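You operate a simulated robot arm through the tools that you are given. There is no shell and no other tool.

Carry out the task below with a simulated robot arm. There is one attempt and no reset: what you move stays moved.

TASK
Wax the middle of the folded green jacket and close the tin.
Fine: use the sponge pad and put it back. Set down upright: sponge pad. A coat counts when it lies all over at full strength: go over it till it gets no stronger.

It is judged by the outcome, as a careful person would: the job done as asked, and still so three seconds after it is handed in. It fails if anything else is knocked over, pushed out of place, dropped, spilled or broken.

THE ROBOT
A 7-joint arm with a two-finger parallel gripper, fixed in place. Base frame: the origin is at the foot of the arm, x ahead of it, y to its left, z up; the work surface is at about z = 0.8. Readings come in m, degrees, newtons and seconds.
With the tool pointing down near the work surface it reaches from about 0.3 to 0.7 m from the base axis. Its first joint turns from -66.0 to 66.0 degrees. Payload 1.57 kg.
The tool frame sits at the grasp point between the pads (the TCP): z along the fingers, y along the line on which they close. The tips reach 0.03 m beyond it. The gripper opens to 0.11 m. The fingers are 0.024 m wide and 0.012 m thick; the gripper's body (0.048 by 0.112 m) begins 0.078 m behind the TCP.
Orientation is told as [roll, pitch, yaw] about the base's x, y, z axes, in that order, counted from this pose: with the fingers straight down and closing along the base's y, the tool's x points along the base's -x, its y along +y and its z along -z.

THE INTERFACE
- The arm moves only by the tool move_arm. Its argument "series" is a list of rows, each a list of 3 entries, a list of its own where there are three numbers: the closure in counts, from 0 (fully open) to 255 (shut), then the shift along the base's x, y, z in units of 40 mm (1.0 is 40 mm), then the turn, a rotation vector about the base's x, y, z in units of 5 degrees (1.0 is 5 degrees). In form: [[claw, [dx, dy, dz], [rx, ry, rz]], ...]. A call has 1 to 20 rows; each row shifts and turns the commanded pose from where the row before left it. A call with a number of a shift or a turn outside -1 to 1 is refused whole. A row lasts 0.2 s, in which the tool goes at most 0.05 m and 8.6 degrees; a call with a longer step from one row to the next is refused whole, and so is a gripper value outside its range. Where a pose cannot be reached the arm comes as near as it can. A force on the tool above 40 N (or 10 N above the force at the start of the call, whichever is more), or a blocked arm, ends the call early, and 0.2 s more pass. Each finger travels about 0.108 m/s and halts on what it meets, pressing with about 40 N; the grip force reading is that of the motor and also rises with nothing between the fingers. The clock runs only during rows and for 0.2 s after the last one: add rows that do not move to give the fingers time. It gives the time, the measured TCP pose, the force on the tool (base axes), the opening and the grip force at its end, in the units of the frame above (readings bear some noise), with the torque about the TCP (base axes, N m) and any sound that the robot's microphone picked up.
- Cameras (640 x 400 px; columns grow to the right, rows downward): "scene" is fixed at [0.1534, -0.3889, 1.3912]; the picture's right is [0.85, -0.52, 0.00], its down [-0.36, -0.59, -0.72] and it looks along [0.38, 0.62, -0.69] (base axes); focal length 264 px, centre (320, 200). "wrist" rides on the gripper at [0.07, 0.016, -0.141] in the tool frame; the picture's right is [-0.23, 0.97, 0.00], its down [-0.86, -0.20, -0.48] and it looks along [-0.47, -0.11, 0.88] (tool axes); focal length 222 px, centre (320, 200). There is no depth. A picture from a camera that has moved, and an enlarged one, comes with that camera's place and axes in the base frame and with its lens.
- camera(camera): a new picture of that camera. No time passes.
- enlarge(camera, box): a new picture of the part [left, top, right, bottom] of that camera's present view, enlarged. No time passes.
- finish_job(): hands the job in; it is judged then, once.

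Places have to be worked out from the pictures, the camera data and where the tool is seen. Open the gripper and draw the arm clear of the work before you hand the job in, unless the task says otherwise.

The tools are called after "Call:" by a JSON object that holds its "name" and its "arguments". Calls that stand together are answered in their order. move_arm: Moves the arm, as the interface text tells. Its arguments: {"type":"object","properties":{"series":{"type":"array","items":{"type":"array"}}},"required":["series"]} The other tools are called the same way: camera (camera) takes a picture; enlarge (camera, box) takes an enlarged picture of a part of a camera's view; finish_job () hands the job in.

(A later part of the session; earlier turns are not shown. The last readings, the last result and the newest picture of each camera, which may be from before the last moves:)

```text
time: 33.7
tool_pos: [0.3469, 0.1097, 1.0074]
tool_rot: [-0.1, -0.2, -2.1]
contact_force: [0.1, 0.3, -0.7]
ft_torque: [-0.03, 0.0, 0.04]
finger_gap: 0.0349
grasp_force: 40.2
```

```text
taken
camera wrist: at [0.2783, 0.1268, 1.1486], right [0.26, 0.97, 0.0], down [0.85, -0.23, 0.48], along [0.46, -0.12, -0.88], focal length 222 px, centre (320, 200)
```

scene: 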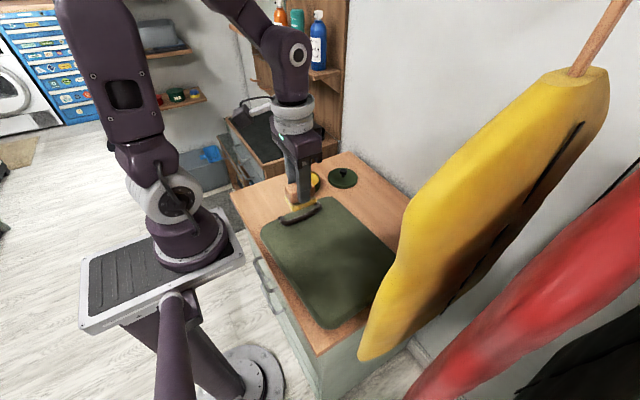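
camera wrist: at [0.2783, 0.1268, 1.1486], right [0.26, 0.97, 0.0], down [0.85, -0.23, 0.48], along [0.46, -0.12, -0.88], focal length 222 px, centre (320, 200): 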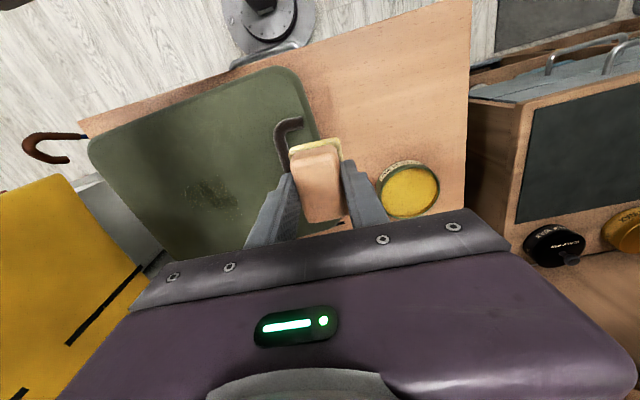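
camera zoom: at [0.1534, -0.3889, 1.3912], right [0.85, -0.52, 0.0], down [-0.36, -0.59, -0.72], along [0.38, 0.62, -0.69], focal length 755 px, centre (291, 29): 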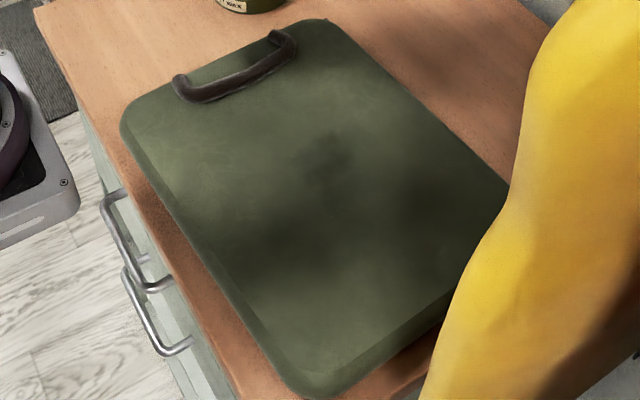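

Call:
{"name": "enlarge", "arguments": {"camera": "scene", "box": [290, 210, 370, 260]}}

Call:
{"name": "enlarge", "arguments": {"camera": "wrist", "box": [130, 120, 290, 250]}}

```text
8.00 times, centred on (330, 235) of scene
camera zoom: at [0.1534, -0.3889, 1.3912], right [0.85, -0.52, 0.0], down [-0.36, -0.59, -0.72], along [0.38, 0.62, -0.69], focal length 2114 px, centre (240, -80)
```

zoom: 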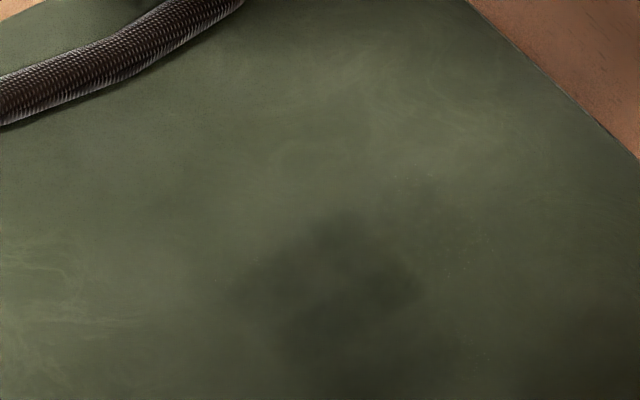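

```text
3.08 times, centred on (210, 185) of wrist
camera zoom: at [0.2783, 0.1268, 1.1486], right [0.26, 0.97, 0.0], down [0.85, -0.23, 0.48], along [0.46, -0.12, -0.88], focal length 684 px, centre (658, 246)
```

zoom: 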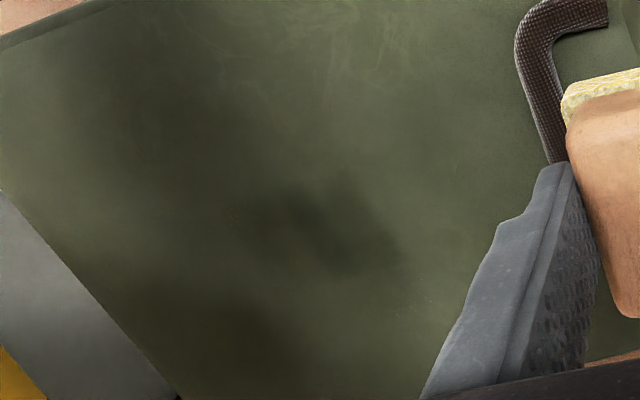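

A dark, patchy wax mark shows at x 0.36–0.414, y -0.035 to -0.078 — right where I pressed, so wax darkens the cloth and it needs more coats and wider coverage. I go back to the tin to reload.

Call:
{"name": "move_arm", "arguments": {"series": [[255, [0.626, 0.576, 0], [0, 0, 0]], [255, [0.626, 0.576, 0], [0, 0, 0]], [255, [0.626, 0.576, 0], [0, 0, 0]], [255, [0.626, 0.576, 0], [0, 0, 0]], [255, [0.626, 0.576, 0], [0, 0, 0]], [255, [0, 0, -0.8], [0, 0, 0]], [255, [0, 0, -0.8], [0, 0, 0]], [255, [0, 0, -0.8], [0, 0, 0]], [255, [0, 0, 0], [0, 0, 0]]]}}

Call:
{"name": "move_arm", "arguments": {"series": [[255, [0, 0, -0.4], [0, 0, 0]], [255, [0, 0, -0.3], [0, 0, 0]], [255, [0, 0, 0], [0, 0, 0]]]}}

```text
time: 35.7
tool_pos: [0.4729, 0.2256, 0.9119]
tool_rot: [0.0, 0.0, -2.0]
contact_force: [-0.4, 0.8, -0.4]
ft_torque: [0.03, 0.01, 0.0]
finger_gap: 0.035
grasp_force: 40.1
```

```text
time: 36.5
tool_pos: [0.4729, 0.2248, 0.8834]
tool_rot: [0.0, 0.0, -2.0]
contact_force: [0.5, -0.6, -0.6]
ft_torque: [0.01, 0.01, 0.01]
finger_gap: 0.0345
grasp_force: 39.8
```

Hovering just above the wax at z 0.883. I press down in small steps to about 15–20 N, dwelling.

Call:
{"name": "move_arm", "arguments": {"series": [[255, [0, 0, -0.09], [0, 0, 0]], [255, [0, 0, 0], [0, 0, 0]]]}}

Call:
{"name": "move_arm", "arguments": {"series": [[255, [0, 0, -0.015], [0, 0, 0]], [255, [0, 0, 0], [0, 0, 0]], [255, [0, 0, 0], [0, 0, 0]], [255, [0, 0, 0], [0, 0, 0]]]}}

```text
time: 37.1
tool_pos: [0.4727, 0.2249, 0.8816]
tool_rot: [0.1, -0.1, -2.0]
contact_force: [0.3, 0.1, -0.5]
ft_torque: [0.0, -0.02, 0.03]
finger_gap: 0.0344
grasp_force: 39.6
```

```text
time: 38.1
tool_pos: [0.4715, 0.2249, 0.8818]
tool_rot: [-0.1, -0.1, -1.9]
contact_force: [0.4, 0.1, -0.6]
ft_torque: [0.03, 0.05, -0.01]
finger_gap: 0.0346
grasp_force: 39.9
```

No contact yet; I keep stepping down about 1 mm at a time.

Call:
{"name": "move_arm", "arguments": {"series": [[255, [0, 0, -0.03], [0, 0, 0]], [255, [0, 0, 0], [0, 0, 0]]]}}

Call:
{"name": "move_arm", "arguments": {"series": [[255, [0, 0, -0.02], [0, 0, 0]], [255, [0, 0, 0], [0, 0, 0]]]}}

Call:
{"name": "move_arm", "arguments": {"series": [[255, [0, 0, -0.015], [0, 0, 0]], [255, [0, 0, 0], [0, 0, 0]], [255, [0, 0, 0], [0, 0, 0]], [255, [0, 0, 0], [0, 0, 0]]]}}

```text
time: 38.7
tool_pos: [0.4729, 0.2242, 0.8801]
tool_rot: [0.1, -0.1, -2.0]
contact_force: [-0.8, 0.4, -0.3]
ft_torque: [0.0, 0.04, 0.0]
finger_gap: 0.0345
grasp_force: 40.5
```

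```text
time: 39.3
tool_pos: [0.4726, 0.2248, 0.8791]
tool_rot: [0.0, 0.0, -1.9]
contact_force: [-0.7, 0.5, 0.2]
ft_torque: [0.01, -0.01, 0.01]
finger_gap: 0.0348
grasp_force: 40.4
```

```text
time: 40.3
tool_pos: [0.4731, 0.2244, 0.8779]
tool_rot: [0.0, 0.0, -2.0]
contact_force: [0.5, -0.1, 0.6]
ft_torque: [-0.01, 0.01, 0.0]
finger_gap: 0.0349
grasp_force: 40.4
```

Call:
{"name": "move_arm", "arguments": {"series": [[255, [0, 0, -0.015], [0, 0, 0]], [255, [0, 0, 0], [0, 0, 0]]]}}

Call:
{"name": "move_arm", "arguments": {"series": [[255, [0, 0, -0.015], [0, 0, 0]], [255, [0, 0, 0], [0, 0, 0]], [255, [0, 0, 0], [0, 0, 0]]]}}

Call:
{"name": "enlarge", "arguments": {"camera": "scene", "box": [260, 140, 360, 202]}}

```text
time: 40.9
tool_pos: [0.4737, 0.2254, 0.8767]
tool_rot: [0.0, -0.1, -2.1]
contact_force: [-1.8, -0.9, 6.5]
ft_torque: [-0.1, 0.03, -0.02]
finger_gap: 0.0348
grasp_force: 40.3
```

```text
time: 41.7
tool_pos: [0.4745, 0.225, 0.8765]
tool_rot: [0.1, -0.1, -2.0]
contact_force: [-1.0, -3.9, 20.1]
ft_torque: [-0.19, 0.08, -0.01]
finger_gap: 0.0349
grasp_force: 40.6
```

```text
6.40 times, centred on (310, 171) of scene
camera zoom: at [0.1531, -0.3891, 1.3912], right [0.85, -0.52, 0.0], down [-0.36, -0.59, -0.73], along [0.38, 0.62, -0.69], focal length 1691 px, centre (384, 386)
```

zoom: 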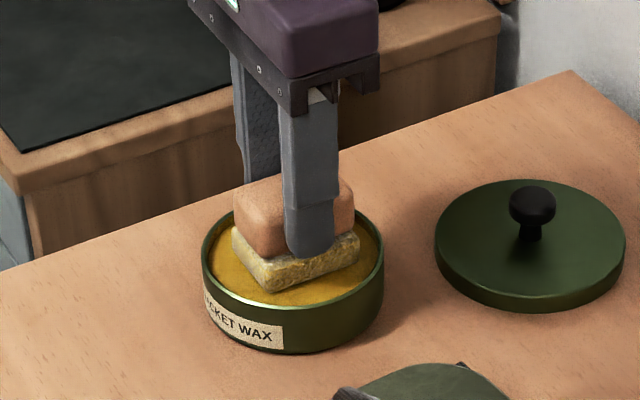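

Loaded with 20 N (contact now at TCP 0.8768). I lift, cross above the strap, and hover at the start of the first swath, (0.408, 0.0).

Call:
{"name": "move_arm", "arguments": {"series": [[255, [0, 0, 0], [0, 0, 0]], [255, [0, 0, 0.3], [0, 0, 0]], [255, [0, 0, 0.75], [0, 0, 0]], [255, [0, 0, 0.8], [0, 0, 0]], [255, [-0.275, -0.94, 0], [0, 0, 0]], [255, [-0.275, -0.94, 0], [0, 0, 0]], [255, [-0.275, -0.94, 0], [0, 0, 0]], [255, [-0.275, -0.94, 0], [0, 0, 0]], [255, [-0.275, -0.94, 0], [0, 0, 0]], [255, [-0.275, -0.94, 0], [0, 0, 0]], [255, [0, 0, -0.6], [0, 0, 0]], [255, [0, 0, -0.5], [0, 0, 0]], [255, [0, 0, 0], [0, 0, 0]]]}}

Call:
{"name": "move_arm", "arguments": {"series": [[255, [0, 0, -0.05], [0, 0, 0]], [255, [0, 0, 0], [0, 0, 0]]]}}

Call:
{"name": "move_arm", "arguments": {"series": [[255, [0, 0, -0.03], [0, 0, 0]], [255, [0, 0, 0], [0, 0, 0]]]}}

```text
time: 44.5
tool_pos: [0.4063, -0.0007, 0.9083]
tool_rot: [0.1, -0.1, -2.0]
contact_force: [0.1, 0.0, -0.7]
ft_torque: [-0.01, -0.02, 0.0]
finger_gap: 0.0345
grasp_force: 40.4
```

```text
time: 45.1
tool_pos: [0.4068, -0.0016, 0.9052]
tool_rot: [0.0, -0.1, -1.9]
contact_force: [-0.2, -0.1, -0.1]
ft_torque: [-0.03, 0.03, -0.03]
finger_gap: 0.0347
grasp_force: 40.3
```

```text
time: 45.7
tool_pos: [0.4067, -0.0002, 0.9028]
tool_rot: [0.0, 0.0, -2.0]
contact_force: [-0.7, 0.3, -1.7]
ft_torque: [0.0, -0.03, 0.01]
finger_gap: 0.0348
grasp_force: 40.1
```

Still clear of the cloth. I step down in about 1 mm and finer steps until it touches.

Call:
{"name": "move_arm", "arguments": {"series": [[255, [0, 0, -0.03], [0, 0, 0]], [255, [0, 0, 0], [0, 0, 0]]]}}

Call:
{"name": "move_arm", "arguments": {"series": [[255, [0, 0, -0.025], [0, 0, 0]], [255, [0, 0, 0], [0, 0, 0]]]}}

Call:
{"name": "move_arm", "arguments": {"series": [[255, [0, 0, -0.015], [0, 0, 0]], [255, [0, 0, 0], [0, 0, 0]]]}}

```text
time: 46.3
tool_pos: [0.4071, -0.0014, 0.902]
tool_rot: [0.0, -0.1, -2.0]
contact_force: [-0.8, 0.4, -0.9]
ft_torque: [0.0, 0.0, 0.02]
finger_gap: 0.0346
grasp_force: 39.9
```

```text
time: 46.9
tool_pos: [0.4065, 0.0003, 0.9009]
tool_rot: [0.1, -0.1, -2.1]
contact_force: [0.4, 0.9, -0.5]
ft_torque: [0.02, 0.02, 0.04]
finger_gap: 0.0344
grasp_force: 40.5
```

```text
time: 47.5
tool_pos: [0.4064, -0.0008, 0.9003]
tool_rot: [-0.1, -0.1, -2.0]
contact_force: [0.3, 0.0, -0.2]
ft_torque: [0.01, -0.02, -0.02]
finger_gap: 0.0348
grasp_force: 40.1
```

Call:
{"name": "move_arm", "arguments": {"series": [[255, [0, 0, -0.02], [0, 0, 0]], [255, [0, 0, 0], [0, 0, 0]]]}}

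Call:
{"name": "move_arm", "arguments": {"series": [[255, [0, 0, -0.015], [0, 0, 0]], [255, [0, 0, 0], [0, 0, 0]]]}}

```text
time: 48.1
tool_pos: [0.4058, 0.0006, 0.901]
tool_rot: [0.1, -0.2, -2.0]
contact_force: [-2.9, 0.7, 22.7]
ft_torque: [0.0, 0.07, 0.03]
finger_gap: 0.0348
grasp_force: 39.4
```

```text
time: 48.6
tool_pos: [0.4076, -0.0005, 0.8994]
tool_rot: [0.0, -0.2, -1.9]
contact_force: [-3.7, 0.5, 16.8]
ft_torque: [-0.02, 0.18, 0.02]
finger_gap: 0.0347
grasp_force: 40.2
stopped in row 2: the force on the tool passed its limit at 41 N (the readings are from after the stop); the commanded pose is now the measured one
```

The pad is pressing at about 17 N. I stroke along -y in short calls watching the force.

Call:
{"name": "move_arm", "arguments": {"series": [[255, [0, -0.25, 0], [0, 0, 0]], [255, [0, -0.25, 0], [0, 0, 0]], [255, [0, -0.25, 0], [0, 0, 0]], [255, [0, 0, 0], [0, 0, 0]]]}}

```text
time: 49.6
tool_pos: [0.4072, -0.0287, 0.9002]
tool_rot: [0.0, -0.4, -1.9]
contact_force: [0.8, 11.9, 26.7]
ft_torque: [0.47, 0.01, 0.05]
finger_gap: 0.0346
grasp_force: 39.9
```

Force rose to 27 N; I ease up 0.4 mm and continue the stroke.

Call:
{"name": "move_arm", "arguments": {"series": [[255, [0, -0.2, 0.01], [0, 0, 0]], [255, [0, -0.25, 0], [0, 0, 0]], [255, [0, -0.25, 0], [0, 0, 0]], [255, [0, 0, 0], [0, 0, 0]]]}}

```text
time: 50.6
tool_pos: [0.4087, -0.0581, 0.8993]
tool_rot: [0.0, -0.2, -2.0]
contact_force: [-0.6, 13.4, 25.9]
ft_torque: [0.4, 0.01, 0.05]
finger_gap: 0.0347
grasp_force: 40.4
```

Call:
{"name": "move_arm", "arguments": {"series": [[255, [0, -0.25, 0.005], [0, 0, 0]], [255, [0, -0.25, 0.004], [0, 0, 0]], [255, [0, -0.25, 0.004], [0, 0, 0]], [255, [0, -0.25, 0.004], [0, 0, 0]], [255, [0, -0.25, 0.004], [0, 0, 0]], [255, [0, 0, 0], [0, 0, 0]]]}}

```text
time: 52.0
tool_pos: [0.4076, -0.1083, 0.9009]
tool_rot: [0.0, -0.1, -2.0]
contact_force: [0.5, -0.8, -0.1]
ft_torque: [-0.02, 0.02, 0.01]
finger_gap: 0.0349
grasp_force: 40.1
```

Contact was lost at the end; I come down again here in small steps.

Call:
{"name": "move_arm", "arguments": {"series": [[255, [0, 0, -0.015], [0, 0, 0]], [255, [0, 0, 0], [0, 0, 0]]]}}

```text
time: 52.6
tool_pos: [0.4074, -0.108, 0.9013]
tool_rot: [0.3, -0.2, -2.1]
contact_force: [-0.5, 0.2, 0.0]
ft_torque: [0.01, -0.01, 0.01]
finger_gap: 0.0348
grasp_force: 40.0
```

Call:
{"name": "move_arm", "arguments": {"series": [[255, [0, 0, -0.015], [0, 0, 0]], [255, [0, 0, 0], [0, 0, 0]]]}}

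```text
time: 53.2
tool_pos: [0.407, -0.1102, 0.9006]
tool_rot: [0.0, -0.2, -2.0]
contact_force: [-1.0, 0.7, 5.5]
ft_torque: [-0.01, 0.04, -0.01]
finger_gap: 0.0346
grasp_force: 39.7
```

Light contact (5.5 N). I press slightly more and stroke back along +y.

Call:
{"name": "move_arm", "arguments": {"series": [[255, [0, -0.2, -0.008], [0, 0, 0]], [255, [0, 0.25, 0], [0, 0, 0]], [255, [0, 0.25, 0], [0, 0, 0]], [255, [0, 0.25, 0], [0, 0, 0]], [255, [0, 0, 0], [0, 0, 0]]]}}

```text
time: 54.4
tool_pos: [0.4074, -0.0868, 0.8992]
tool_rot: [-0.1, -0.2, -2.1]
contact_force: [0.5, -5.6, 12.7]
ft_torque: [-0.3, -0.05, -0.02]
finger_gap: 0.0349
grasp_force: 40.3
```

Call:
{"name": "move_arm", "arguments": {"series": [[255, [0, 0.25, 0], [0, 0, 0]], [255, [0, 0.25, 0], [0, 0, 0]], [255, [0, 0.25, 0], [0, 0, 0]], [255, [0, 0.25, -0.003], [0, 0, 0]], [255, [0, 0, 0], [0, 0, 0]]]}}

Call:
{"name": "enlarge", "arguments": {"camera": "scene", "box": [290, 200, 390, 270]}}

```text
time: 55.6
tool_pos: [0.4074, -0.0464, 0.8997]
tool_rot: [0.1, -0.1, -2.0]
contact_force: [-1.6, -0.6, 2.5]
ft_torque: [-0.03, -0.01, -0.01]
finger_gap: 0.0347
grasp_force: 40.2
```

```text
5.71 times, centred on (340, 235) of scene
camera zoom: at [0.1534, -0.3889, 1.3912], right [0.85, -0.52, 0.0], down [-0.36, -0.59, -0.72], along [0.38, 0.62, -0.69], focal length 1510 px, centre (206, 0)
```

zoom: 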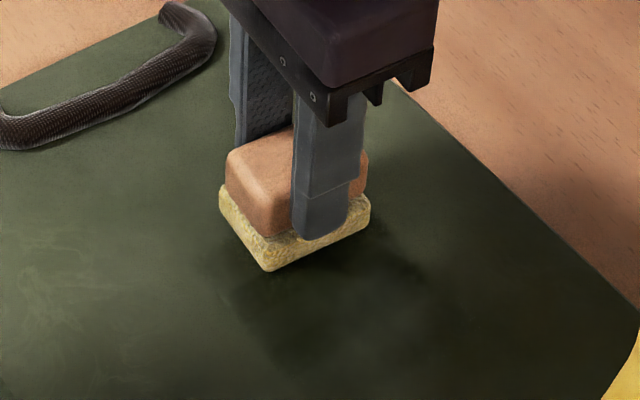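

A dark swath is forming under the pad. I press slightly more and finish this swath toward +y.

Call:
{"name": "move_arm", "arguments": {"series": [[255, [0, 0.1, -0.015], [0, 0, 0]], [255, [0, 0.25, -0.003], [0, 0, 0]], [255, [0, 0.25, -0.003], [0, 0, 0]], [255, [0, 0.25, -0.003], [0, 0, 0]], [255, [0, 0.25, -0.003], [0, 0, 0]], [255, [0, 0, 0], [0, 0, 0]]]}}

```text
time: 56.6
tool_pos: [0.4077, -0.0168, 0.8988]
tool_rot: [0.0, -0.3, -2.1]
contact_force: [-1.7, -2.5, 14.6]
ft_torque: [0.06, 0.27, 0.06]
finger_gap: 0.0348
grasp_force: 40.1
stopped in row 4: the force on the tool passed its limit at 42 N (the readings are from after the stop); the commanded pose is now the measured one
```

It stopped at a force spike; residual 15 N is fine. I ease slightly and continue to the +y end, then move across to x≈0.35.

Call:
{"name": "move_arm", "arguments": {"series": [[255, [0, 0.2, 0.008], [0, 0, 0]], [255, [0, 0.25, 0], [0, 0, 0]], [255, [0, 0, 0], [0, 0, 0]]]}}

```text
time: 57.4
tool_pos: [0.4073, 0.0023, 0.8993]
tool_rot: [-0.1, -0.3, -2.0]
contact_force: [0.8, 0.0, -0.5]
ft_torque: [0.0, -0.04, 0.0]
finger_gap: 0.0347
grasp_force: 40.2
```

Now I shift over to the second swath at x≈0.352 and touch down there.

Call:
{"name": "move_arm", "arguments": {"series": [[255, [-0.5, 0, 0.02], [0, 0, 0]], [255, [-0.5, 0, 0], [0, 0, 0]], [255, [-0.4, 0, 0], [0, 0, 0]], [255, [0, 0, -0.02], [0, 0, 0]], [255, [0, 0, 0], [0, 0, 0]]]}}

```text
time: 58.6
tool_pos: [0.3531, 0.0017, 0.8989]
tool_rot: [0.0, -0.3, -2.0]
contact_force: [0.5, 0.1, 0.6]
ft_torque: [-0.04, 0.03, 0.02]
finger_gap: 0.0347
grasp_force: 40.4
```

Call:
{"name": "move_arm", "arguments": {"series": [[255, [0, 0, -0.015], [0, 0, 0]], [255, [0, 0, 0], [0, 0, 0]]]}}

```text
time: 59.2
tool_pos: [0.3524, 0.0019, 0.9001]
tool_rot: [0.0, -0.4, -2.3]
contact_force: [-1.2, -0.6, 32.5]
ft_torque: [0.0, 0.23, -0.04]
finger_gap: 0.0349
grasp_force: 40.0
```

That gave 32 N; I ease up 0.3 mm and stroke along -y.

Call:
{"name": "move_arm", "arguments": {"series": [[255, [0, 0, 0.008], [0, 0, 0]], [255, [0, -0.25, 0], [0, 0, 0]], [255, [0, -0.25, 0], [0, 0, 0]], [255, [0, -0.25, 0], [0, 0, 0]], [255, [0, 0, 0], [0, 0, 0]]]}}

```text
time: 60.4
tool_pos: [0.352, -0.0289, 0.9005]
tool_rot: [-0.1, -0.3, -2.1]
contact_force: [0.5, 5.4, 10.6]
ft_torque: [0.19, -0.01, 0.05]
finger_gap: 0.0349
grasp_force: 39.9
```

Call:
{"name": "move_arm", "arguments": {"series": [[255, [0, -0.25, -0.002], [0, 0, 0]], [255, [0, -0.25, -0.002], [0, 0, 0]], [255, [0, -0.25, 0], [0, 0, 0]], [255, [0, -0.25, 0], [0, 0, 0]], [255, [0, 0, 0], [0, 0, 0]]]}}

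```text
time: 61.6
tool_pos: [0.3528, -0.0685, 0.899]
tool_rot: [0.0, -0.4, -2.1]
contact_force: [0.4, 12.9, 24.7]
ft_torque: [0.44, 0.01, 0.04]
finger_gap: 0.0349
grasp_force: 40.3
```

Call:
{"name": "move_arm", "arguments": {"series": [[255, [0, -0.25, 0.003], [0, 0, 0]], [255, [0, -0.25, 0], [0, 0, 0]], [255, [0, -0.25, 0], [0, 0, 0]], [255, [0, -0.25, 0], [0, 0, 0]], [255, [0, -0.25, 0], [0, 0, 0]], [255, [0, 0, 0], [0, 0, 0]]]}}

```text
time: 63.0
tool_pos: [0.3516, -0.1174, 0.8993]
tool_rot: [0.0, -0.3, -2.1]
contact_force: [-0.3, 7.8, 15.2]
ft_torque: [0.23, -0.04, 0.07]
finger_gap: 0.0347
grasp_force: 40.0
```

The second swath runs evenly at 15–25 N. I stroke back to +y at the same height.

Call:
{"name": "move_arm", "arguments": {"series": [[255, [0, 0.25, 0], [0, 0, 0]], [255, [0, 0.25, 0], [0, 0, 0]], [255, [0, 0.25, 0], [0, 0, 0]], [255, [0, 0.25, 0], [0, 0, 0]], [255, [0, 0.25, 0], [0, 0, 0]], [255, [0, 0, 0], [0, 0, 0]]]}}

```text
time: 64.4
tool_pos: [0.3514, -0.0679, 0.9]
tool_rot: [0.0, -0.3, -2.1]
contact_force: [-0.3, -5.6, 14.7]
ft_torque: [-0.18, 0.02, 0.02]
finger_gap: 0.0347
grasp_force: 40.3
```

Call:
{"name": "move_arm", "arguments": {"series": [[255, [0, 0.25, -0.002], [0, 0, 0]], [255, [0, 0.25, -0.002], [0, 0, 0]], [255, [0, 0.25, -0.002], [0, 0, 0]], [255, [0, 0.25, -0.002], [0, 0, 0]], [255, [0, 0.25, -0.002], [0, 0, 0]], [255, [0, 0.25, 0], [0, 0, 0]], [255, [0, 0, 0], [0, 0, 0]]]}}

Call:
{"name": "enlarge", "arguments": {"camera": "scene", "box": [280, 200, 380, 270]}}

```text
time: 65.5
tool_pos: [0.353, -0.0246, 0.8994]
tool_rot: [0.0, -0.5, -2.2]
contact_force: [-2.0, -2.8, 12.4]
ft_torque: [0.06, 0.15, 0.01]
finger_gap: 0.0346
grasp_force: 40.1
stopped in row 5: the force on the tool passed its limit at 42 N (the readings are from after the stop); the commanded pose is now the measured one
```

```text
5.71 times, centred on (330, 235) of scene
camera zoom: at [0.1533, -0.3889, 1.3912], right [0.85, -0.52, 0.0], down [-0.36, -0.59, -0.73], along [0.38, 0.62, -0.69], focal length 1510 px, centre (263, 0)
```

zoom: 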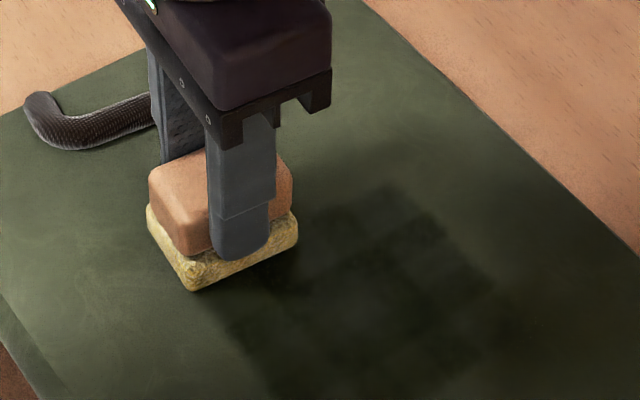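

The coat is building up; now I finish this swath's +y end, then lift off and look at the coverage.

Call:
{"name": "move_arm", "arguments": {"series": [[255, [0, 0.25, 0], [0, 0, 0]], [255, [0, 0.25, 0], [0, 0, 0]], [255, [0, 0.15, 0], [0, 0, 0]], [255, [0, 0, 0], [0, 0, 0]], [255, [0, 0, 0.8], [0, 0, 0]], [255, [0, 0.4, 0.8], [0, 0, 0]], [255, [0.2, 0.9, 0.2], [0, 0, 0]], [255, [0.2, 0.9, 0.2], [0, 0, 0]], [255, [0.2, 0.9, 0], [0, 0, 0]], [255, [0, 0, 0], [0, 0, 0]]]}}

Call:
{"name": "enlarge", "arguments": {"camera": "scene", "box": [260, 195, 400, 285]}}

Call:
{"name": "enlarge", "arguments": {"camera": "wrist", "box": [60, 60, 300, 250]}}

```text
time: 67.7
tool_pos: [0.3762, 0.1249, 0.9782]
tool_rot: [0.0, -0.3, -2.2]
contact_force: [-1.1, -0.6, -0.3]
ft_torque: [-0.01, -0.01, 0.03]
finger_gap: 0.0347
grasp_force: 40.3
```

```text
4.44 times, centred on (330, 240) of scene
camera zoom: at [0.1534, -0.3889, 1.3912], right [0.85, -0.52, 0.0], down [-0.36, -0.59, -0.72], along [0.38, 0.62, -0.69], focal length 1175 px, centre (276, 22)
```

zoom: 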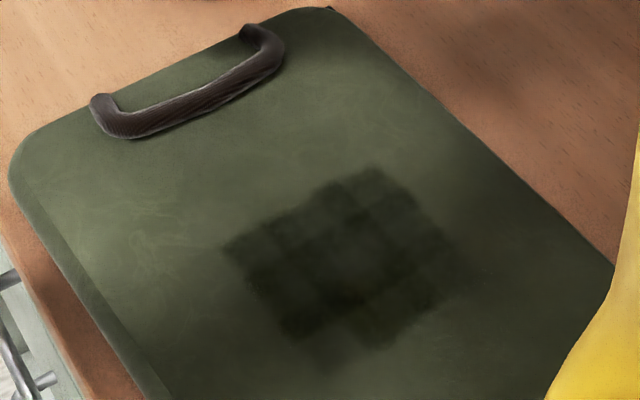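

```text
2.11 times, centred on (180, 155) of wrist
camera zoom: at [0.3051, 0.1424, 1.1188], right [0.26, 0.96, 0.0], down [0.84, -0.23, 0.48], along [0.47, -0.13, -0.88], focal length 468 px, centre (615, 295)
```

zoom: 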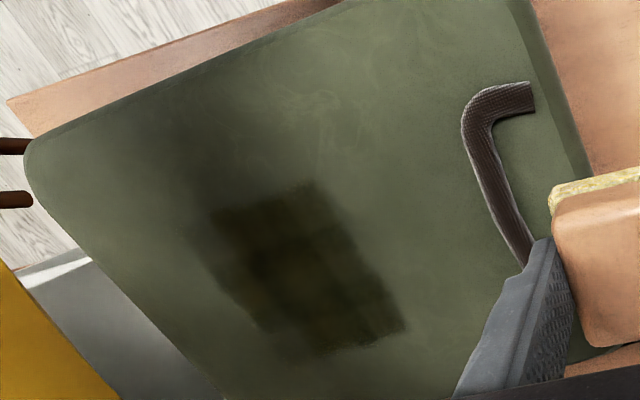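

The dark patch now spans x 0.332–0.44, y -0.12 to -0.043, though I wiped up to y=+0.02: the coat seems to take only within a zone, which may extend further toward -y and +x. I look closer at its edges.

Call:
{"name": "enlarge", "arguments": {"camera": "scene", "box": [300, 225, 380, 275]}}

Call:
{"name": "enlarge", "arguments": {"camera": "wrist", "box": [130, 130, 230, 240]}}

Call:
{"name": "enlarge", "arguments": {"camera": "scene", "box": [250, 120, 570, 380]}}

```text
8.00 times, centred on (340, 250) of scene
camera zoom: at [0.1534, -0.3889, 1.3912], right [0.85, -0.52, 0.0], down [-0.36, -0.59, -0.72], along [0.38, 0.62, -0.69], focal length 2114 px, centre (160, -200)
```

zoom: 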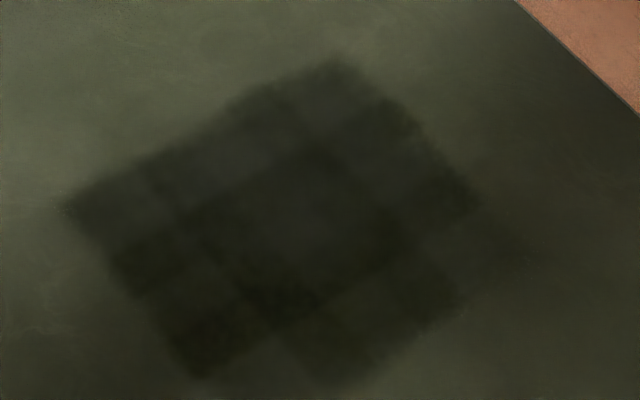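

```text
3.64 times, centred on (180, 185) of wrist
camera zoom: at [0.3051, 0.1424, 1.1188], right [0.26, 0.96, 0.0], down [0.84, -0.23, 0.48], along [0.47, -0.13, -0.88], focal length 808 px, centre (829, 254)
```

zoom: 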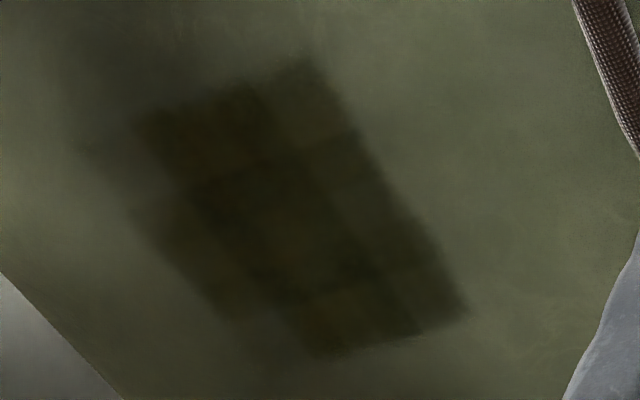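

```text
1.54 times, centred on (410, 250) of scene
camera zoom: at [0.1534, -0.3889, 1.3912], right [0.85, -0.52, 0.0], down [-0.36, -0.59, -0.72], along [0.38, 0.62, -0.69], focal length 407 px, centre (182, 123)
```

zoom: 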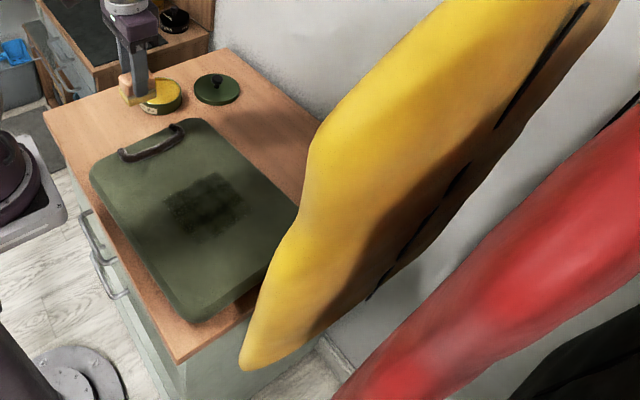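

Individual cells show; the coat is still weak toward the -y and +x edges. The coat hanging nearby is at y≈-0.29, leaving room. I go reload.

Call:
{"name": "move_arm", "arguments": {"series": [[255, [0.484, 0.5, 0], [0, 0, 0]], [255, [0.484, 0.5, 0], [0, 0, 0]], [255, [0.484, 0.5, 0], [0, 0, 0]], [255, [0.484, 0.5, 0], [0, 0, 0]], [255, [0.484, 0.5, 0], [0, 0, 0]], [255, [0, 0, -0.85], [0, 0, 0]], [255, [0, 0, -0.8], [0, 0, 0]], [255, [0, 0, -0.5], [0, 0, 0]], [255, [0, 0, -0.2], [0, 0, 0]], [255, [0, 0, 0], [0, 0, 0]]]}}

```text
time: 69.9
tool_pos: [0.4719, 0.2255, 0.8847]
tool_rot: [0.1, -0.4, -2.3]
contact_force: [-0.1, -1.2, -0.6]
ft_torque: [0.01, 0.06, -0.02]
finger_gap: 0.0345
grasp_force: 40.1
```

Call:
{"name": "move_arm", "arguments": {"series": [[255, [0, 0, -0.1], [0, 0.06, 0.04]], [255, [0, 0, -0.06], [0, 0, 0]], [255, [0, 0, 0], [0, 0, 0]]]}}

Call:
{"name": "move_arm", "arguments": {"series": [[255, [0, 0, -0.02], [0, 0, 0]], [255, [0, 0, 0], [0, 0, 0]]]}}

```text
time: 70.7
tool_pos: [0.4723, 0.2252, 0.8789]
tool_rot: [0.0, 0.0, -2.0]
contact_force: [0.0, -0.3, -1.8]
ft_torque: [0.0, -0.01, 0.03]
finger_gap: 0.0347
grasp_force: 39.9
```

```text
time: 71.3
tool_pos: [0.4725, 0.2255, 0.877]
tool_rot: [-0.1, -0.2, -2.0]
contact_force: [0.3, -0.4, -0.4]
ft_torque: [0.0, -0.01, 0.01]
finger_gap: 0.0348
grasp_force: 40.3
```

Call:
{"name": "move_arm", "arguments": {"series": [[255, [0, 0, -0.02], [0, 0, 0]], [255, [0, 0, 0], [0, 0, 0]]]}}

Call:
{"name": "move_arm", "arguments": {"series": [[255, [0, 0, -0.015], [0, 0, 0]], [255, [0, 0, 0], [0, 0, 0]]]}}

```text
time: 71.9
tool_pos: [0.4725, 0.2254, 0.8782]
tool_rot: [0.0, 0.0, -2.1]
contact_force: [0.0, 0.4, -0.4]
ft_torque: [0.0, -0.01, -0.03]
finger_gap: 0.0349
grasp_force: 39.9
```

```text
time: 72.5
tool_pos: [0.4735, 0.226, 0.876]
tool_rot: [0.0, -0.1, -2.0]
contact_force: [-0.9, 0.6, 1.9]
ft_torque: [0.0, -0.05, 0.0]
finger_gap: 0.0346
grasp_force: 40.1
```

Just touching the wax. I press another half millimetre and dwell.

Call:
{"name": "move_arm", "arguments": {"series": [[255, [0, 0, -0.018], [0, 0, 0]], [255, [0, 0, 0], [0, 0, 0]], [255, [0, 0, 0], [0, 0, 0]], [255, [0, 0, 0], [0, 0, 0]]]}}

```text
time: 73.5
tool_pos: [0.4745, 0.2265, 0.8752]
tool_rot: [0.1, -0.2, -2.0]
contact_force: [-1.2, 0.2, 19.9]
ft_torque: [-0.01, -0.2, -0.02]
finger_gap: 0.0344
grasp_force: 39.4
```

Loaded at 20 N. I lift and carry to (0.418, -0.05), hovering about 3 mm over the cloth.

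Call:
{"name": "move_arm", "arguments": {"series": [[255, [0, 0, 0.3], [0, 0, 0]], [255, [0, 0, 0.75], [0, 0, 0]], [255, [0, 0, 0.75], [0, 0, 0]], [255, [-0.177, -0.863, 0], [0, 0, 0]], [255, [-0.177, -0.863, 0], [0, 0, 0]], [255, [-0.177, -0.863, 0], [0, 0, 0]], [255, [-0.177, -0.863, 0], [0, 0, 0]], [255, [-0.177, -0.863, 0], [0, 0, 0]], [255, [-0.177, -0.863, 0], [0, 0, 0]], [255, [-0.177, -0.863, 0], [0, 0, 0]], [255, [-0.177, -0.863, 0], [0, 0, 0]], [255, [0, 0, -0.6], [0, 0, 0]], [255, [0, 0, -0.4], [0, 0, 0]], [255, [0, 0, 0], [0, 0, 0]]]}}

```text
time: 76.5
tool_pos: [0.4155, -0.0508, 0.9075]
tool_rot: [0.0, -0.2, -2.0]
contact_force: [-0.8, -0.1, 0.3]
ft_torque: [0.04, -0.01, -0.01]
finger_gap: 0.0345
grasp_force: 40.1
```

Call:
{"name": "move_arm", "arguments": {"series": [[255, [0, 0, -0.1], [0, 0, 0]], [255, [0, 0, -0.05], [0, 0, 0]], [255, [0, 0, 0], [0, 0, 0]]]}}

Call:
{"name": "move_arm", "arguments": {"series": [[255, [0, 0, -0.02], [0, 0, 0]], [255, [0, 0, 0], [0, 0, 0]]]}}

```text
time: 77.3
tool_pos: [0.4155, -0.05, 0.9019]
tool_rot: [0.1, -0.1, -1.9]
contact_force: [-0.8, 0.5, -0.9]
ft_torque: [0.01, -0.01, -0.04]
finger_gap: 0.0347
grasp_force: 40.2
```

```text
time: 77.9
tool_pos: [0.4163, -0.0499, 0.8998]
tool_rot: [0.0, -0.1, -1.9]
contact_force: [0.9, -0.4, 0.6]
ft_torque: [-0.01, -0.02, 0.0]
finger_gap: 0.0346
grasp_force: 39.6
```

Call:
{"name": "move_arm", "arguments": {"series": [[255, [0, 0, -0.018], [0, 0, 0]], [255, [0, 0, 0], [0, 0, 0]]]}}

```text
time: 78.5
tool_pos: [0.4166, -0.0498, 0.8997]
tool_rot: [0.0, -0.1, -2.1]
contact_force: [0.1, -0.4, 0.0]
ft_torque: [0.01, 0.01, -0.01]
finger_gap: 0.0347
grasp_force: 40.4
```

Call:
{"name": "move_arm", "arguments": {"series": [[255, [0, 0, -0.015], [0, 0, 0]], [255, [0, 0, 0], [0, 0, 0]]]}}

```text
time: 79.1
tool_pos: [0.4168, -0.0507, 0.8994]
tool_rot: [0.0, -0.2, -2.0]
contact_force: [-0.4, 0.3, -0.2]
ft_torque: [-0.02, 0.02, -0.03]
finger_gap: 0.0351
grasp_force: 40.3
```

Call:
{"name": "move_arm", "arguments": {"series": [[255, [0, 0, -0.012], [0, 0, 0]], [255, [0, 0, 0], [0, 0, 0]]]}}

```text
time: 79.7
tool_pos: [0.417, -0.0501, 0.9]
tool_rot: [0.0, 0.0, -2.0]
contact_force: [-2.3, 0.3, 7.9]
ft_torque: [-0.04, -0.18, 0.02]
finger_gap: 0.0348
grasp_force: 39.3
```

Touching at 8 N. I add a little pressure and stroke to -y.

Call:
{"name": "move_arm", "arguments": {"series": [[255, [0, 0, -0.007], [0, 0, 0]], [255, [0, -0.2, 0], [0, 0, 0]], [255, [0, -0.25, 0], [0, 0, 0]], [255, [0, -0.25, 0], [0, 0, 0]], [255, [0, 0, 0], [0, 0, 0]]]}}

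```text
time: 80.9
tool_pos: [0.4174, -0.08, 0.8996]
tool_rot: [0.1, 0.0, -2.0]
contact_force: [0.2, 10.5, 20.1]
ft_torque: [0.41, -0.27, 0.13]
finger_gap: 0.0345
grasp_force: 40.4
```

Call:
{"name": "move_arm", "arguments": {"series": [[255, [0, -0.25, 0], [0, 0, 0]], [255, [0, -0.25, 0], [0, 0, 0]], [255, [0, -0.25, 0], [0, 0, 0]], [255, [0, -0.25, 0], [0, 0, 0]], [255, [0, 0, 0], [0, 0, 0]]]}}

```text
time: 82.1
tool_pos: [0.4156, -0.1191, 0.899]
tool_rot: [-0.1, -0.1, -2.0]
contact_force: [0.0, 10.5, 22.3]
ft_torque: [0.4, -0.2, 0.1]
finger_gap: 0.0345
grasp_force: 39.8
```

Call:
{"name": "move_arm", "arguments": {"series": [[255, [0, -0.25, 0], [0, 0, 0]], [255, [0, -0.25, 0], [0, 0, 0]], [255, [0, -0.25, 0], [0, 0, 0]], [255, [0, 0, 0], [0, 0, 0]]]}}

Call:
{"name": "camera", "arguments": {"camera": "scene"}}

Call:
{"name": "camera", "arguments": {"camera": "wrist"}}

```text
time: 83.1
tool_pos: [0.4162, -0.1491, 0.8984]
tool_rot: [-0.2, -0.1, -2.0]
contact_force: [-0.7, 2.7, 7.8]
ft_torque: [0.09, -0.07, 0.0]
finger_gap: 0.0346
grasp_force: 40.0
```

```text
taken
```

scene: 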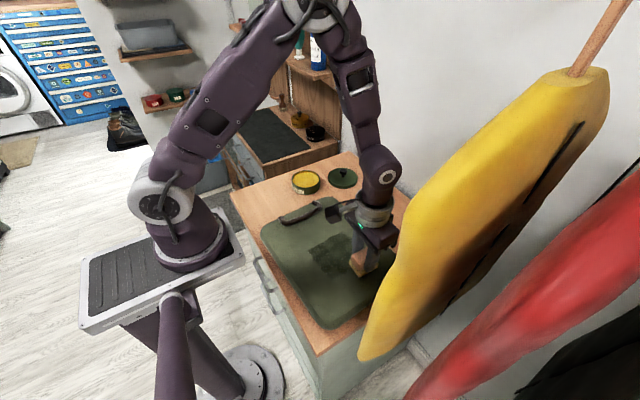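

```text
taken
camera wrist: at [0.3464, -0.132, 1.0397], right [0.26, 0.97, 0.0], down [0.85, -0.23, 0.48], along [0.46, -0.13, -0.88], focal length 222 px, centre (320, 200)
```

wrist: 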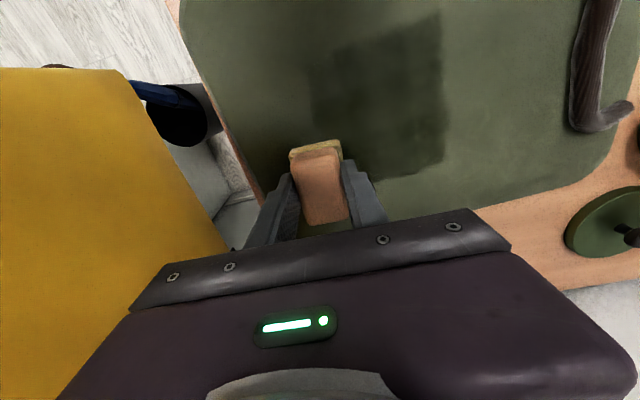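

The patch shows crisply here with a straight +y edge. I zoom in on it.

Call:
{"name": "enlarge", "arguments": {"camera": "wrist", "box": [260, 0, 480, 210]}}

Call:
{"name": "enlarge", "arguments": {"camera": "scene", "box": [290, 220, 390, 290]}}

```text
1.90 times, centred on (370, 105) of wrist
camera zoom: at [0.3464, -0.132, 1.0397], right [0.26, 0.97, 0.0], down [0.85, -0.23, 0.48], along [0.46, -0.13, -0.88], focal length 423 px, centre (225, 381)
```

zoom: 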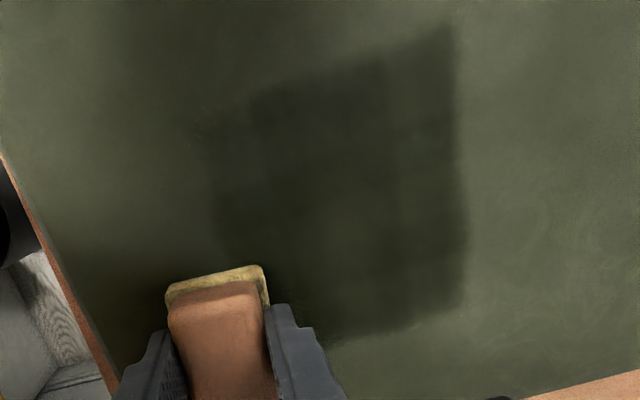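

```text
5.71 times, centred on (340, 255) of scene
camera zoom: at [0.1533, -0.3888, 1.3913], right [0.85, -0.52, 0.0], down [-0.36, -0.59, -0.72], along [0.38, 0.62, -0.69], focal length 1510 px, centre (206, -114)
```

zoom: 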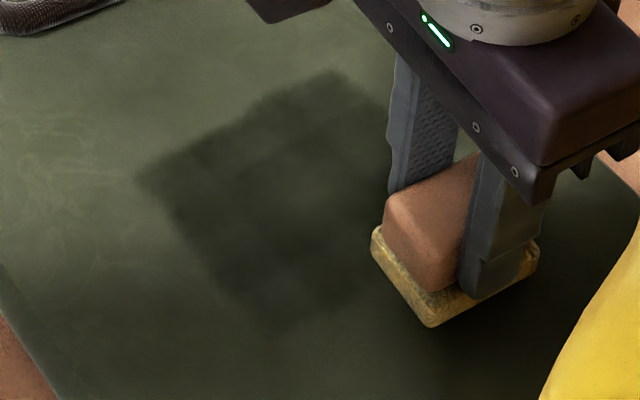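

The zone appears as x 0.329–0.44, y from -0.042 down to about -0.15 — consistent with the middle of the jacket body. I stroke back and forth over this swath.

Call:
{"name": "move_arm", "arguments": {"series": [[255, [0, 0, -0.005], [0, 0, 0]], [255, [0, 0.25, 0], [0, 0, 0]], [255, [0, 0.25, 0], [0, 0, 0]], [255, [0, 0.25, 0], [0, 0, 0]], [255, [0, 0.25, 0], [0, 0, 0]], [255, [0, 0, 0], [0, 0, 0]]]}}

```text
time: 84.5
tool_pos: [0.4171, -0.1092, 0.8976]
tool_rot: [-0.2, -0.1, -2.0]
contact_force: [-0.4, -13.1, 24.3]
ft_torque: [-0.44, -0.01, -0.05]
finger_gap: 0.0346
grasp_force: 40.5
```

Call:
{"name": "move_arm", "arguments": {"series": [[255, [0, 0.25, 0.002], [0, 0, 0]], [255, [0, 0.25, 0], [0, 0, 0]], [255, [0, 0.25, 0], [0, 0, 0]], [255, [0, 0.25, 0], [0, 0, 0]], [255, [0, 0.25, 0], [0, 0, 0]], [255, [0, 0, 0], [0, 0, 0]]]}}

```text
time: 85.9
tool_pos: [0.4175, -0.0591, 0.8986]
tool_rot: [0.0, -0.1, -1.9]
contact_force: [-0.2, -8.5, 20.3]
ft_torque: [-0.27, 0.01, -0.05]
finger_gap: 0.0347
grasp_force: 39.9
```

Good steady 20 N. I shift in -x to the other swath with contact kept light, then stroke it in -y.

Call:
{"name": "move_arm", "arguments": {"series": [[255, [-0.25, 0, 0], [0, 0, 0]], [255, [-0.3, 0, 0], [0, 0, 0]], [255, [-0.3, 0, 0], [0, 0, 0]], [255, [-0.3, 0, 0], [0, 0, 0]], [255, [-0.3, 0, 0], [0, 0, 0]], [255, [0, 0, 0], [0, 0, 0]]]}}

```text
time: 87.3
tool_pos: [0.358, -0.0586, 0.8992]
tool_rot: [0.0, -0.1, -1.9]
contact_force: [11.3, -0.3, 26.5]
ft_torque: [-0.01, -0.56, 0.04]
finger_gap: 0.0347
grasp_force: 39.9
```

Call:
{"name": "move_arm", "arguments": {"series": [[255, [0, -0.25, 0.004], [0, 0, 0]], [255, [0, -0.25, 0], [0, 0, 0]], [255, [0, -0.25, 0], [0, 0, 0]], [255, [0, -0.25, 0], [0, 0, 0]], [255, [0, -0.25, 0], [0, 0, 0]], [255, [0, 0, 0], [0, 0, 0]]]}}

```text
time: 88.7
tool_pos: [0.3586, -0.1099, 0.8987]
tool_rot: [-0.1, -0.2, -2.1]
contact_force: [0.4, -0.3, -0.3]
ft_torque: [0.02, 0.0, -0.01]
finger_gap: 0.0346
grasp_force: 40.1
```

Contact faded; I press down 0.4 mm and continue to the -y end.

Call:
{"name": "move_arm", "arguments": {"series": [[255, [0, 0, -0.012], [0, 0, 0]], [255, [0, 0, 0], [0, 0, 0]]]}}

```text
time: 89.3
tool_pos: [0.3594, -0.1077, 0.8996]
tool_rot: [-0.1, -0.2, -2.1]
contact_force: [0.3, -0.5, 4.0]
ft_torque: [-0.02, 0.07, 0.02]
finger_gap: 0.0347
grasp_force: 40.3
```

Call:
{"name": "move_arm", "arguments": {"series": [[255, [0, 0, -0.01], [0, 0, 0]], [255, [0, -0.25, 0], [0, 0, 0]], [255, [0, -0.25, 0], [0, 0, 0]], [255, [0, -0.25, 0], [0, 0, 0]], [255, [0, -0.2, 0], [0, 0, 0]], [255, [0, 0, 0], [0, 0, 0]]]}}

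```text
time: 90.7
tool_pos: [0.358, -0.1472, 0.8978]
tool_rot: [-0.2, -0.2, -2.0]
contact_force: [0.3, 10.5, 23.6]
ft_torque: [0.4, 0.05, 0.04]
finger_gap: 0.0347
grasp_force: 40.0
```

Call:
{"name": "move_arm", "arguments": {"series": [[255, [0, 0.25, 0], [0, 0, 0]], [255, [0, 0.25, 0], [0, 0, 0]], [255, [0, 0.25, 0], [0, 0, 0]], [255, [0, 0.25, 0], [0, 0, 0]], [255, [0, 0.25, 0], [0, 0, 0]], [255, [0, 0.25, 0], [0, 0, 0]], [255, [0, 0.25, 0], [0, 0, 0]], [255, [0, 0.25, 0], [0, 0, 0]], [255, [0, 0.25, 0], [0, 0, 0]], [255, [0, 0, 0], [0, 0, 0]]]}}

```text
time: 92.9
tool_pos: [0.3579, -0.0564, 0.8989]
tool_rot: [0.0, 0.0, -2.0]
contact_force: [-1.5, -0.3, -0.3]
ft_torque: [-0.01, 0.0, -0.04]
finger_gap: 0.0348
grasp_force: 39.9
```

No contact at the end again, so I step down and restroke this +y half.

Call:
{"name": "move_arm", "arguments": {"series": [[255, [0, 0, -0.012], [0, 0, 0]], [255, [0, 0, 0], [0, 0, 0]]]}}

```text
time: 93.5
tool_pos: [0.3583, -0.0571, 0.898]
tool_rot: [0.0, -0.1, -2.0]
contact_force: [-0.3, -0.4, 15.8]
ft_torque: [0.04, 0.09, 0.01]
finger_gap: 0.0346
grasp_force: 40.3
```

Call:
{"name": "move_arm", "arguments": {"series": [[255, [0, -0.25, 0], [0, 0, 0]], [255, [0, -0.25, 0], [0, 0, 0]], [255, [0, -0.25, 0], [0, 0, 0]], [255, [0, -0.25, 0], [0, 0, 0]], [255, [0, 0, 0], [0, 0, 0]]]}}

```text
time: 94.7
tool_pos: [0.3595, -0.0955, 0.8983]
tool_rot: [0.0, 0.0, -2.0]
contact_force: [-0.3, 4.2, 9.5]
ft_torque: [0.22, -0.01, 0.02]
finger_gap: 0.035
grasp_force: 40.4
```

Now I lift and move toward +y to inspect the patch from both cameras.

Call:
{"name": "move_arm", "arguments": {"series": [[255, [0, 0, 0.5], [0, 0, 0]], [255, [0, 0.2, 0.8], [0, 0, 0]], [255, [0, 0.8, 0.5], [0, 0, 0]], [255, [0, 0.9, 0.3], [0, 0, 0]], [255, [0, 0.9, 0], [0, 0, 0]], [255, [0, 0.9, 0], [0, 0, 0]], [255, [0, 0, 0], [0, 0, 0]]]}}

Call:
{"name": "enlarge", "arguments": {"camera": "scene", "box": [290, 220, 390, 290]}}

Call:
{"name": "enlarge", "arguments": {"camera": "wrist", "box": [100, 80, 300, 240]}}

```text
time: 96.3
tool_pos: [0.359, 0.0522, 0.9813]
tool_rot: [0.1, -0.1, -1.9]
contact_force: [0.4, -0.6, -0.5]
ft_torque: [0.03, 0.03, 0.01]
finger_gap: 0.0348
grasp_force: 39.7
```

```text
5.71 times, centred on (340, 255) of scene
camera zoom: at [0.1534, -0.3889, 1.3912], right [0.85, -0.52, 0.0], down [-0.36, -0.59, -0.72], along [0.38, 0.62, -0.69], focal length 1510 px, centre (206, -114)
```

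zoom: 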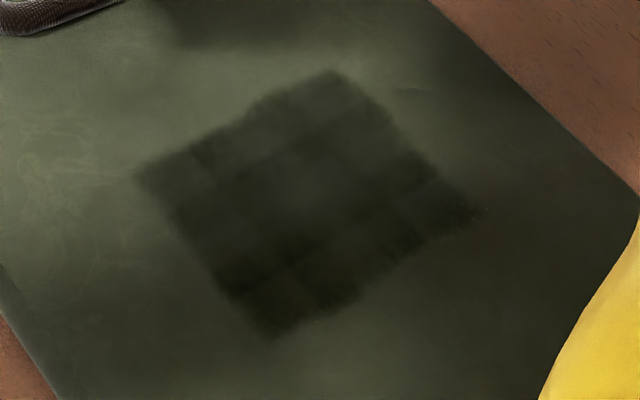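

```text
2.50 times, centred on (200, 160) of wrist
camera zoom: at [0.2883, 0.0691, 1.1221], right [0.26, 0.97, 0.0], down [0.85, -0.23, 0.48], along [0.46, -0.13, -0.88], focal length 555 px, centre (620, 300)
```

zoom: 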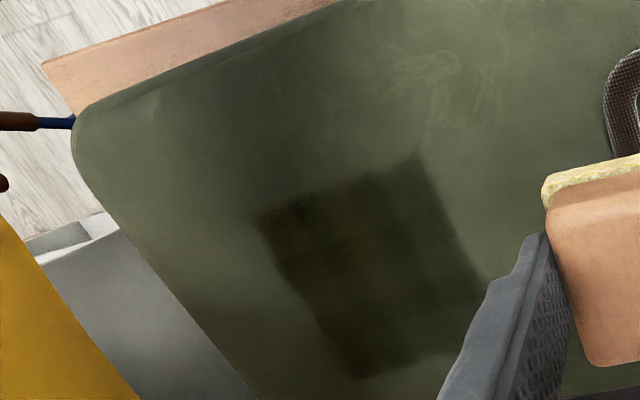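

The zone is now fully outlined: x 0.33–0.44, y -0.135 to -0.04, with lighter cells along the +y edge. I reload and go over it again, including well past the +y edge.

Call:
{"name": "move_arm", "arguments": {"series": [[255, [0.57, 0.865, 0], [0, 0, 0]], [255, [0.57, 0.865, 0], [0, 0, 0]], [255, [0.57, 0.865, 0], [0, 0, 0]], [255, [0.57, 0.865, 0], [0, 0, 0]], [255, [0.57, 0.865, 0], [0, 0, 0]], [255, [0, 0, 0], [0, 0, 0]], [255, [0, 0, -0.85], [0, 0, 0]], [255, [0, 0, -0.8], [0, 0, 0]], [255, [0, 0, -0.6], [0, 0, 0]], [255, [0, 0, -0.2], [0, 0, 0]], [255, [0, 0, 0], [0, 0, 0]]]}}

```text
time: 98.7
tool_pos: [0.4737, 0.2238, 0.882]
tool_rot: [-0.1, 0.1, -2.1]
contact_force: [-0.8, 0.3, -0.6]
ft_torque: [0.0, -0.02, -0.01]
finger_gap: 0.0348
grasp_force: 40.4
```

Call:
{"name": "move_arm", "arguments": {"series": [[255, [0, 0, -0.09], [0, 0, 0]], [255, [0, 0, -0.03], [0, 0, 0]], [255, [0, 0, 0], [0, 0, 0]]]}}

Call:
{"name": "move_arm", "arguments": {"series": [[255, [0, 0, -0.02], [0, 0, 0]], [255, [0, 0, 0], [0, 0, 0]]]}}

```text
time: 99.5
tool_pos: [0.4732, 0.2249, 0.879]
tool_rot: [-0.1, -0.2, -2.0]
contact_force: [-0.2, -0.2, -1.1]
ft_torque: [0.01, 0.02, 0.0]
finger_gap: 0.0349
grasp_force: 39.4
```

```text
time: 100.1
tool_pos: [0.4724, 0.2244, 0.8776]
tool_rot: [-0.2, -0.2, -2.0]
contact_force: [0.1, -0.6, -1.0]
ft_torque: [0.0, 0.0, -0.01]
finger_gap: 0.0348
grasp_force: 39.6
```

Call:
{"name": "move_arm", "arguments": {"series": [[255, [0, 0, -0.03], [0, 0, 0]], [255, [0, 0, 0], [0, 0, 0]]]}}

Call:
{"name": "move_arm", "arguments": {"series": [[255, [0, 0, -0.015], [0, 0, 0]], [255, [0, 0, 0], [0, 0, 0]]]}}

```text
time: 100.7
tool_pos: [0.4732, 0.2255, 0.8766]
tool_rot: [0.0, -0.1, -2.0]
contact_force: [-0.2, 0.7, -0.2]
ft_torque: [0.04, 0.02, -0.01]
finger_gap: 0.0349
grasp_force: 40.2
```

```text
time: 101.3
tool_pos: [0.4739, 0.2249, 0.8762]
tool_rot: [0.1, -0.2, -2.0]
contact_force: [0.1, 0.5, -0.1]
ft_torque: [0.0, 0.01, -0.02]
finger_gap: 0.0348
grasp_force: 39.7
```

Call:
{"name": "move_arm", "arguments": {"series": [[255, [0, 0, -0.018], [0, 0, 0]], [255, [0, 0, 0], [0, 0, 0]]]}}

Call:
{"name": "move_arm", "arguments": {"series": [[255, [0, 0, -0.015], [0, 0, 0]], [255, [0, 0, 0], [0, 0, 0]]]}}

```text
time: 101.9
tool_pos: [0.4722, 0.2241, 0.8742]
tool_rot: [0.0, -0.1, -2.0]
contact_force: [0.0, 0.3, -1.3]
ft_torque: [0.03, -0.02, -0.01]
finger_gap: 0.0347
grasp_force: 39.7
```

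```text
time: 102.5
tool_pos: [0.4723, 0.2247, 0.8758]
tool_rot: [0.0, -0.1, -2.0]
contact_force: [-1.1, -0.7, 6.1]
ft_torque: [-0.03, 0.08, 0.01]
finger_gap: 0.0346
grasp_force: 40.0
```

Touching the wax; I press slightly and dwell, then lift and carry to (0.416, -0.03).

Call:
{"name": "move_arm", "arguments": {"series": [[255, [0, 0, -0.012], [0, 0, 0]], [255, [0, 0, 0], [0, 0, 0]], [255, [0, 0, 0], [0, 0, 0]], [255, [0, 0, 0], [0, 0, 0]]]}}

Call:
{"name": "move_arm", "arguments": {"series": [[255, [0, 0, 0.3], [0, 0, 0]], [255, [0, 0, 0.75], [0, 0, 0]], [255, [0, 0, 0.75], [0, 0, 0]], [255, [-0.2, -0.91, 0], [0, 0, 0]], [255, [-0.2, -0.91, 0], [0, 0, 0]], [255, [-0.2, -0.91, 0], [0, 0, 0]], [255, [-0.2, -0.91, 0], [0, 0, 0]], [255, [-0.2, -0.91, 0], [0, 0, 0]], [255, [-0.2, -0.91, 0], [0, 0, 0]], [255, [-0.2, -0.91, 0], [0, 0, 0]], [255, [0, 0, -0.6], [0, 0, 0]], [255, [0, 0, -0.45], [0, 0, 0]], [255, [0, 0, -0.08], [0, 0, 0]], [255, [0, 0, 0], [0, 0, 0]]]}}

```text
time: 103.5
tool_pos: [0.4728, 0.2246, 0.8746]
tool_rot: [0.0, -0.3, -1.9]
contact_force: [-1.4, -1.2, 26.5]
ft_torque: [-0.1, 0.11, 0.02]
finger_gap: 0.0349
grasp_force: 39.6
```

```text
time: 106.5
tool_pos: [0.4164, -0.0305, 0.901]
tool_rot: [0.1, -0.2, -2.0]
contact_force: [-0.5, 0.2, -1.5]
ft_torque: [0.01, -0.02, -0.04]
finger_gap: 0.0347
grasp_force: 40.3
```

Hovering ~2–3 mm above. I step down to contact.

Call:
{"name": "move_arm", "arguments": {"series": [[255, [0, 0, -0.04], [0, 0, 0]], [255, [0, 0, 0], [0, 0, 0]]]}}

Call:
{"name": "move_arm", "arguments": {"series": [[255, [0, 0, -0.012], [0, 0, 0]], [255, [0, 0, 0], [0, 0, 0]]]}}

```text
time: 107.1
tool_pos: [0.4155, -0.0299, 0.8985]
tool_rot: [0.0, -0.1, -2.1]
contact_force: [-0.9, -0.2, -0.3]
ft_torque: [0.01, 0.03, 0.05]
finger_gap: 0.0346
grasp_force: 40.0
```

```text
time: 107.7
tool_pos: [0.4161, -0.0308, 0.8983]
tool_rot: [-0.1, 0.0, -2.0]
contact_force: [-0.3, -0.4, -0.9]
ft_torque: [0.02, 0.0, 0.0]
finger_gap: 0.0347
grasp_force: 39.8
```

Call:
{"name": "move_arm", "arguments": {"series": [[255, [0, 0, -0.012], [0, 0, 0]], [255, [0, 0, 0], [0, 0, 0]]]}}

Call:
{"name": "move_arm", "arguments": {"series": [[255, [0, 0, -0.01], [0, 0, 0]], [255, [0, 0, 0], [0, 0, 0]]]}}

```text
time: 108.3
tool_pos: [0.4156, -0.0302, 0.899]
tool_rot: [0.0, 0.0, -2.1]
contact_force: [0.3, 0.3, -0.8]
ft_torque: [-0.01, 0.03, 0.02]
finger_gap: 0.0347
grasp_force: 40.2
```

```text
time: 108.9
tool_pos: [0.4165, -0.0291, 0.8969]
tool_rot: [0.0, -0.1, -2.1]
contact_force: [-0.9, 1.4, 5.2]
ft_torque: [0.05, -0.03, 0.0]
finger_gap: 0.0346
grasp_force: 40.2
```

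Call:
{"name": "move_arm", "arguments": {"series": [[255, [0, 0, -0.008], [0, 0, 0]], [255, [0, -0.2, 0], [0, 0, 0]], [255, [0, -0.25, 0], [0, 0, 0]], [255, [0, -0.25, 0], [0, 0, 0]], [255, [0, 0, 0], [0, 0, 0]]]}}

```text
time: 110.1
tool_pos: [0.4166, -0.0595, 0.8979]
tool_rot: [-0.2, 0.0, -2.0]
contact_force: [0.2, 4.0, 6.8]
ft_torque: [0.16, -0.06, 0.01]
finger_gap: 0.0348
grasp_force: 40.2
```

Call:
{"name": "move_arm", "arguments": {"series": [[255, [0, 0.25, -0.01], [0, 0, 0]], [255, [0, 0.25, 0], [0, 0, 0]], [255, [0, 0.2, 0], [0, 0, 0]], [255, [0, -0.25, 0], [0, 0, 0]], [255, [0, -0.25, 0], [0, 0, 0]], [255, [0, -0.25, 0], [0, 0, 0]], [255, [0, -0.25, 0], [0, 0, 0]], [255, [0, -0.25, 0], [0, 0, 0]], [255, [0, -0.25, 0], [0, 0, 0]], [255, [0, -0.25, 0], [0, 0, 0]], [255, [0, 0, 0], [0, 0, 0]]]}}

```text
time: 112.5
tool_pos: [0.4162, -0.0998, 0.8963]
tool_rot: [-0.1, -0.1, -2.1]
contact_force: [1.0, 12.7, 27.7]
ft_torque: [0.46, -0.07, 0.04]
finger_gap: 0.0347
grasp_force: 40.2
```

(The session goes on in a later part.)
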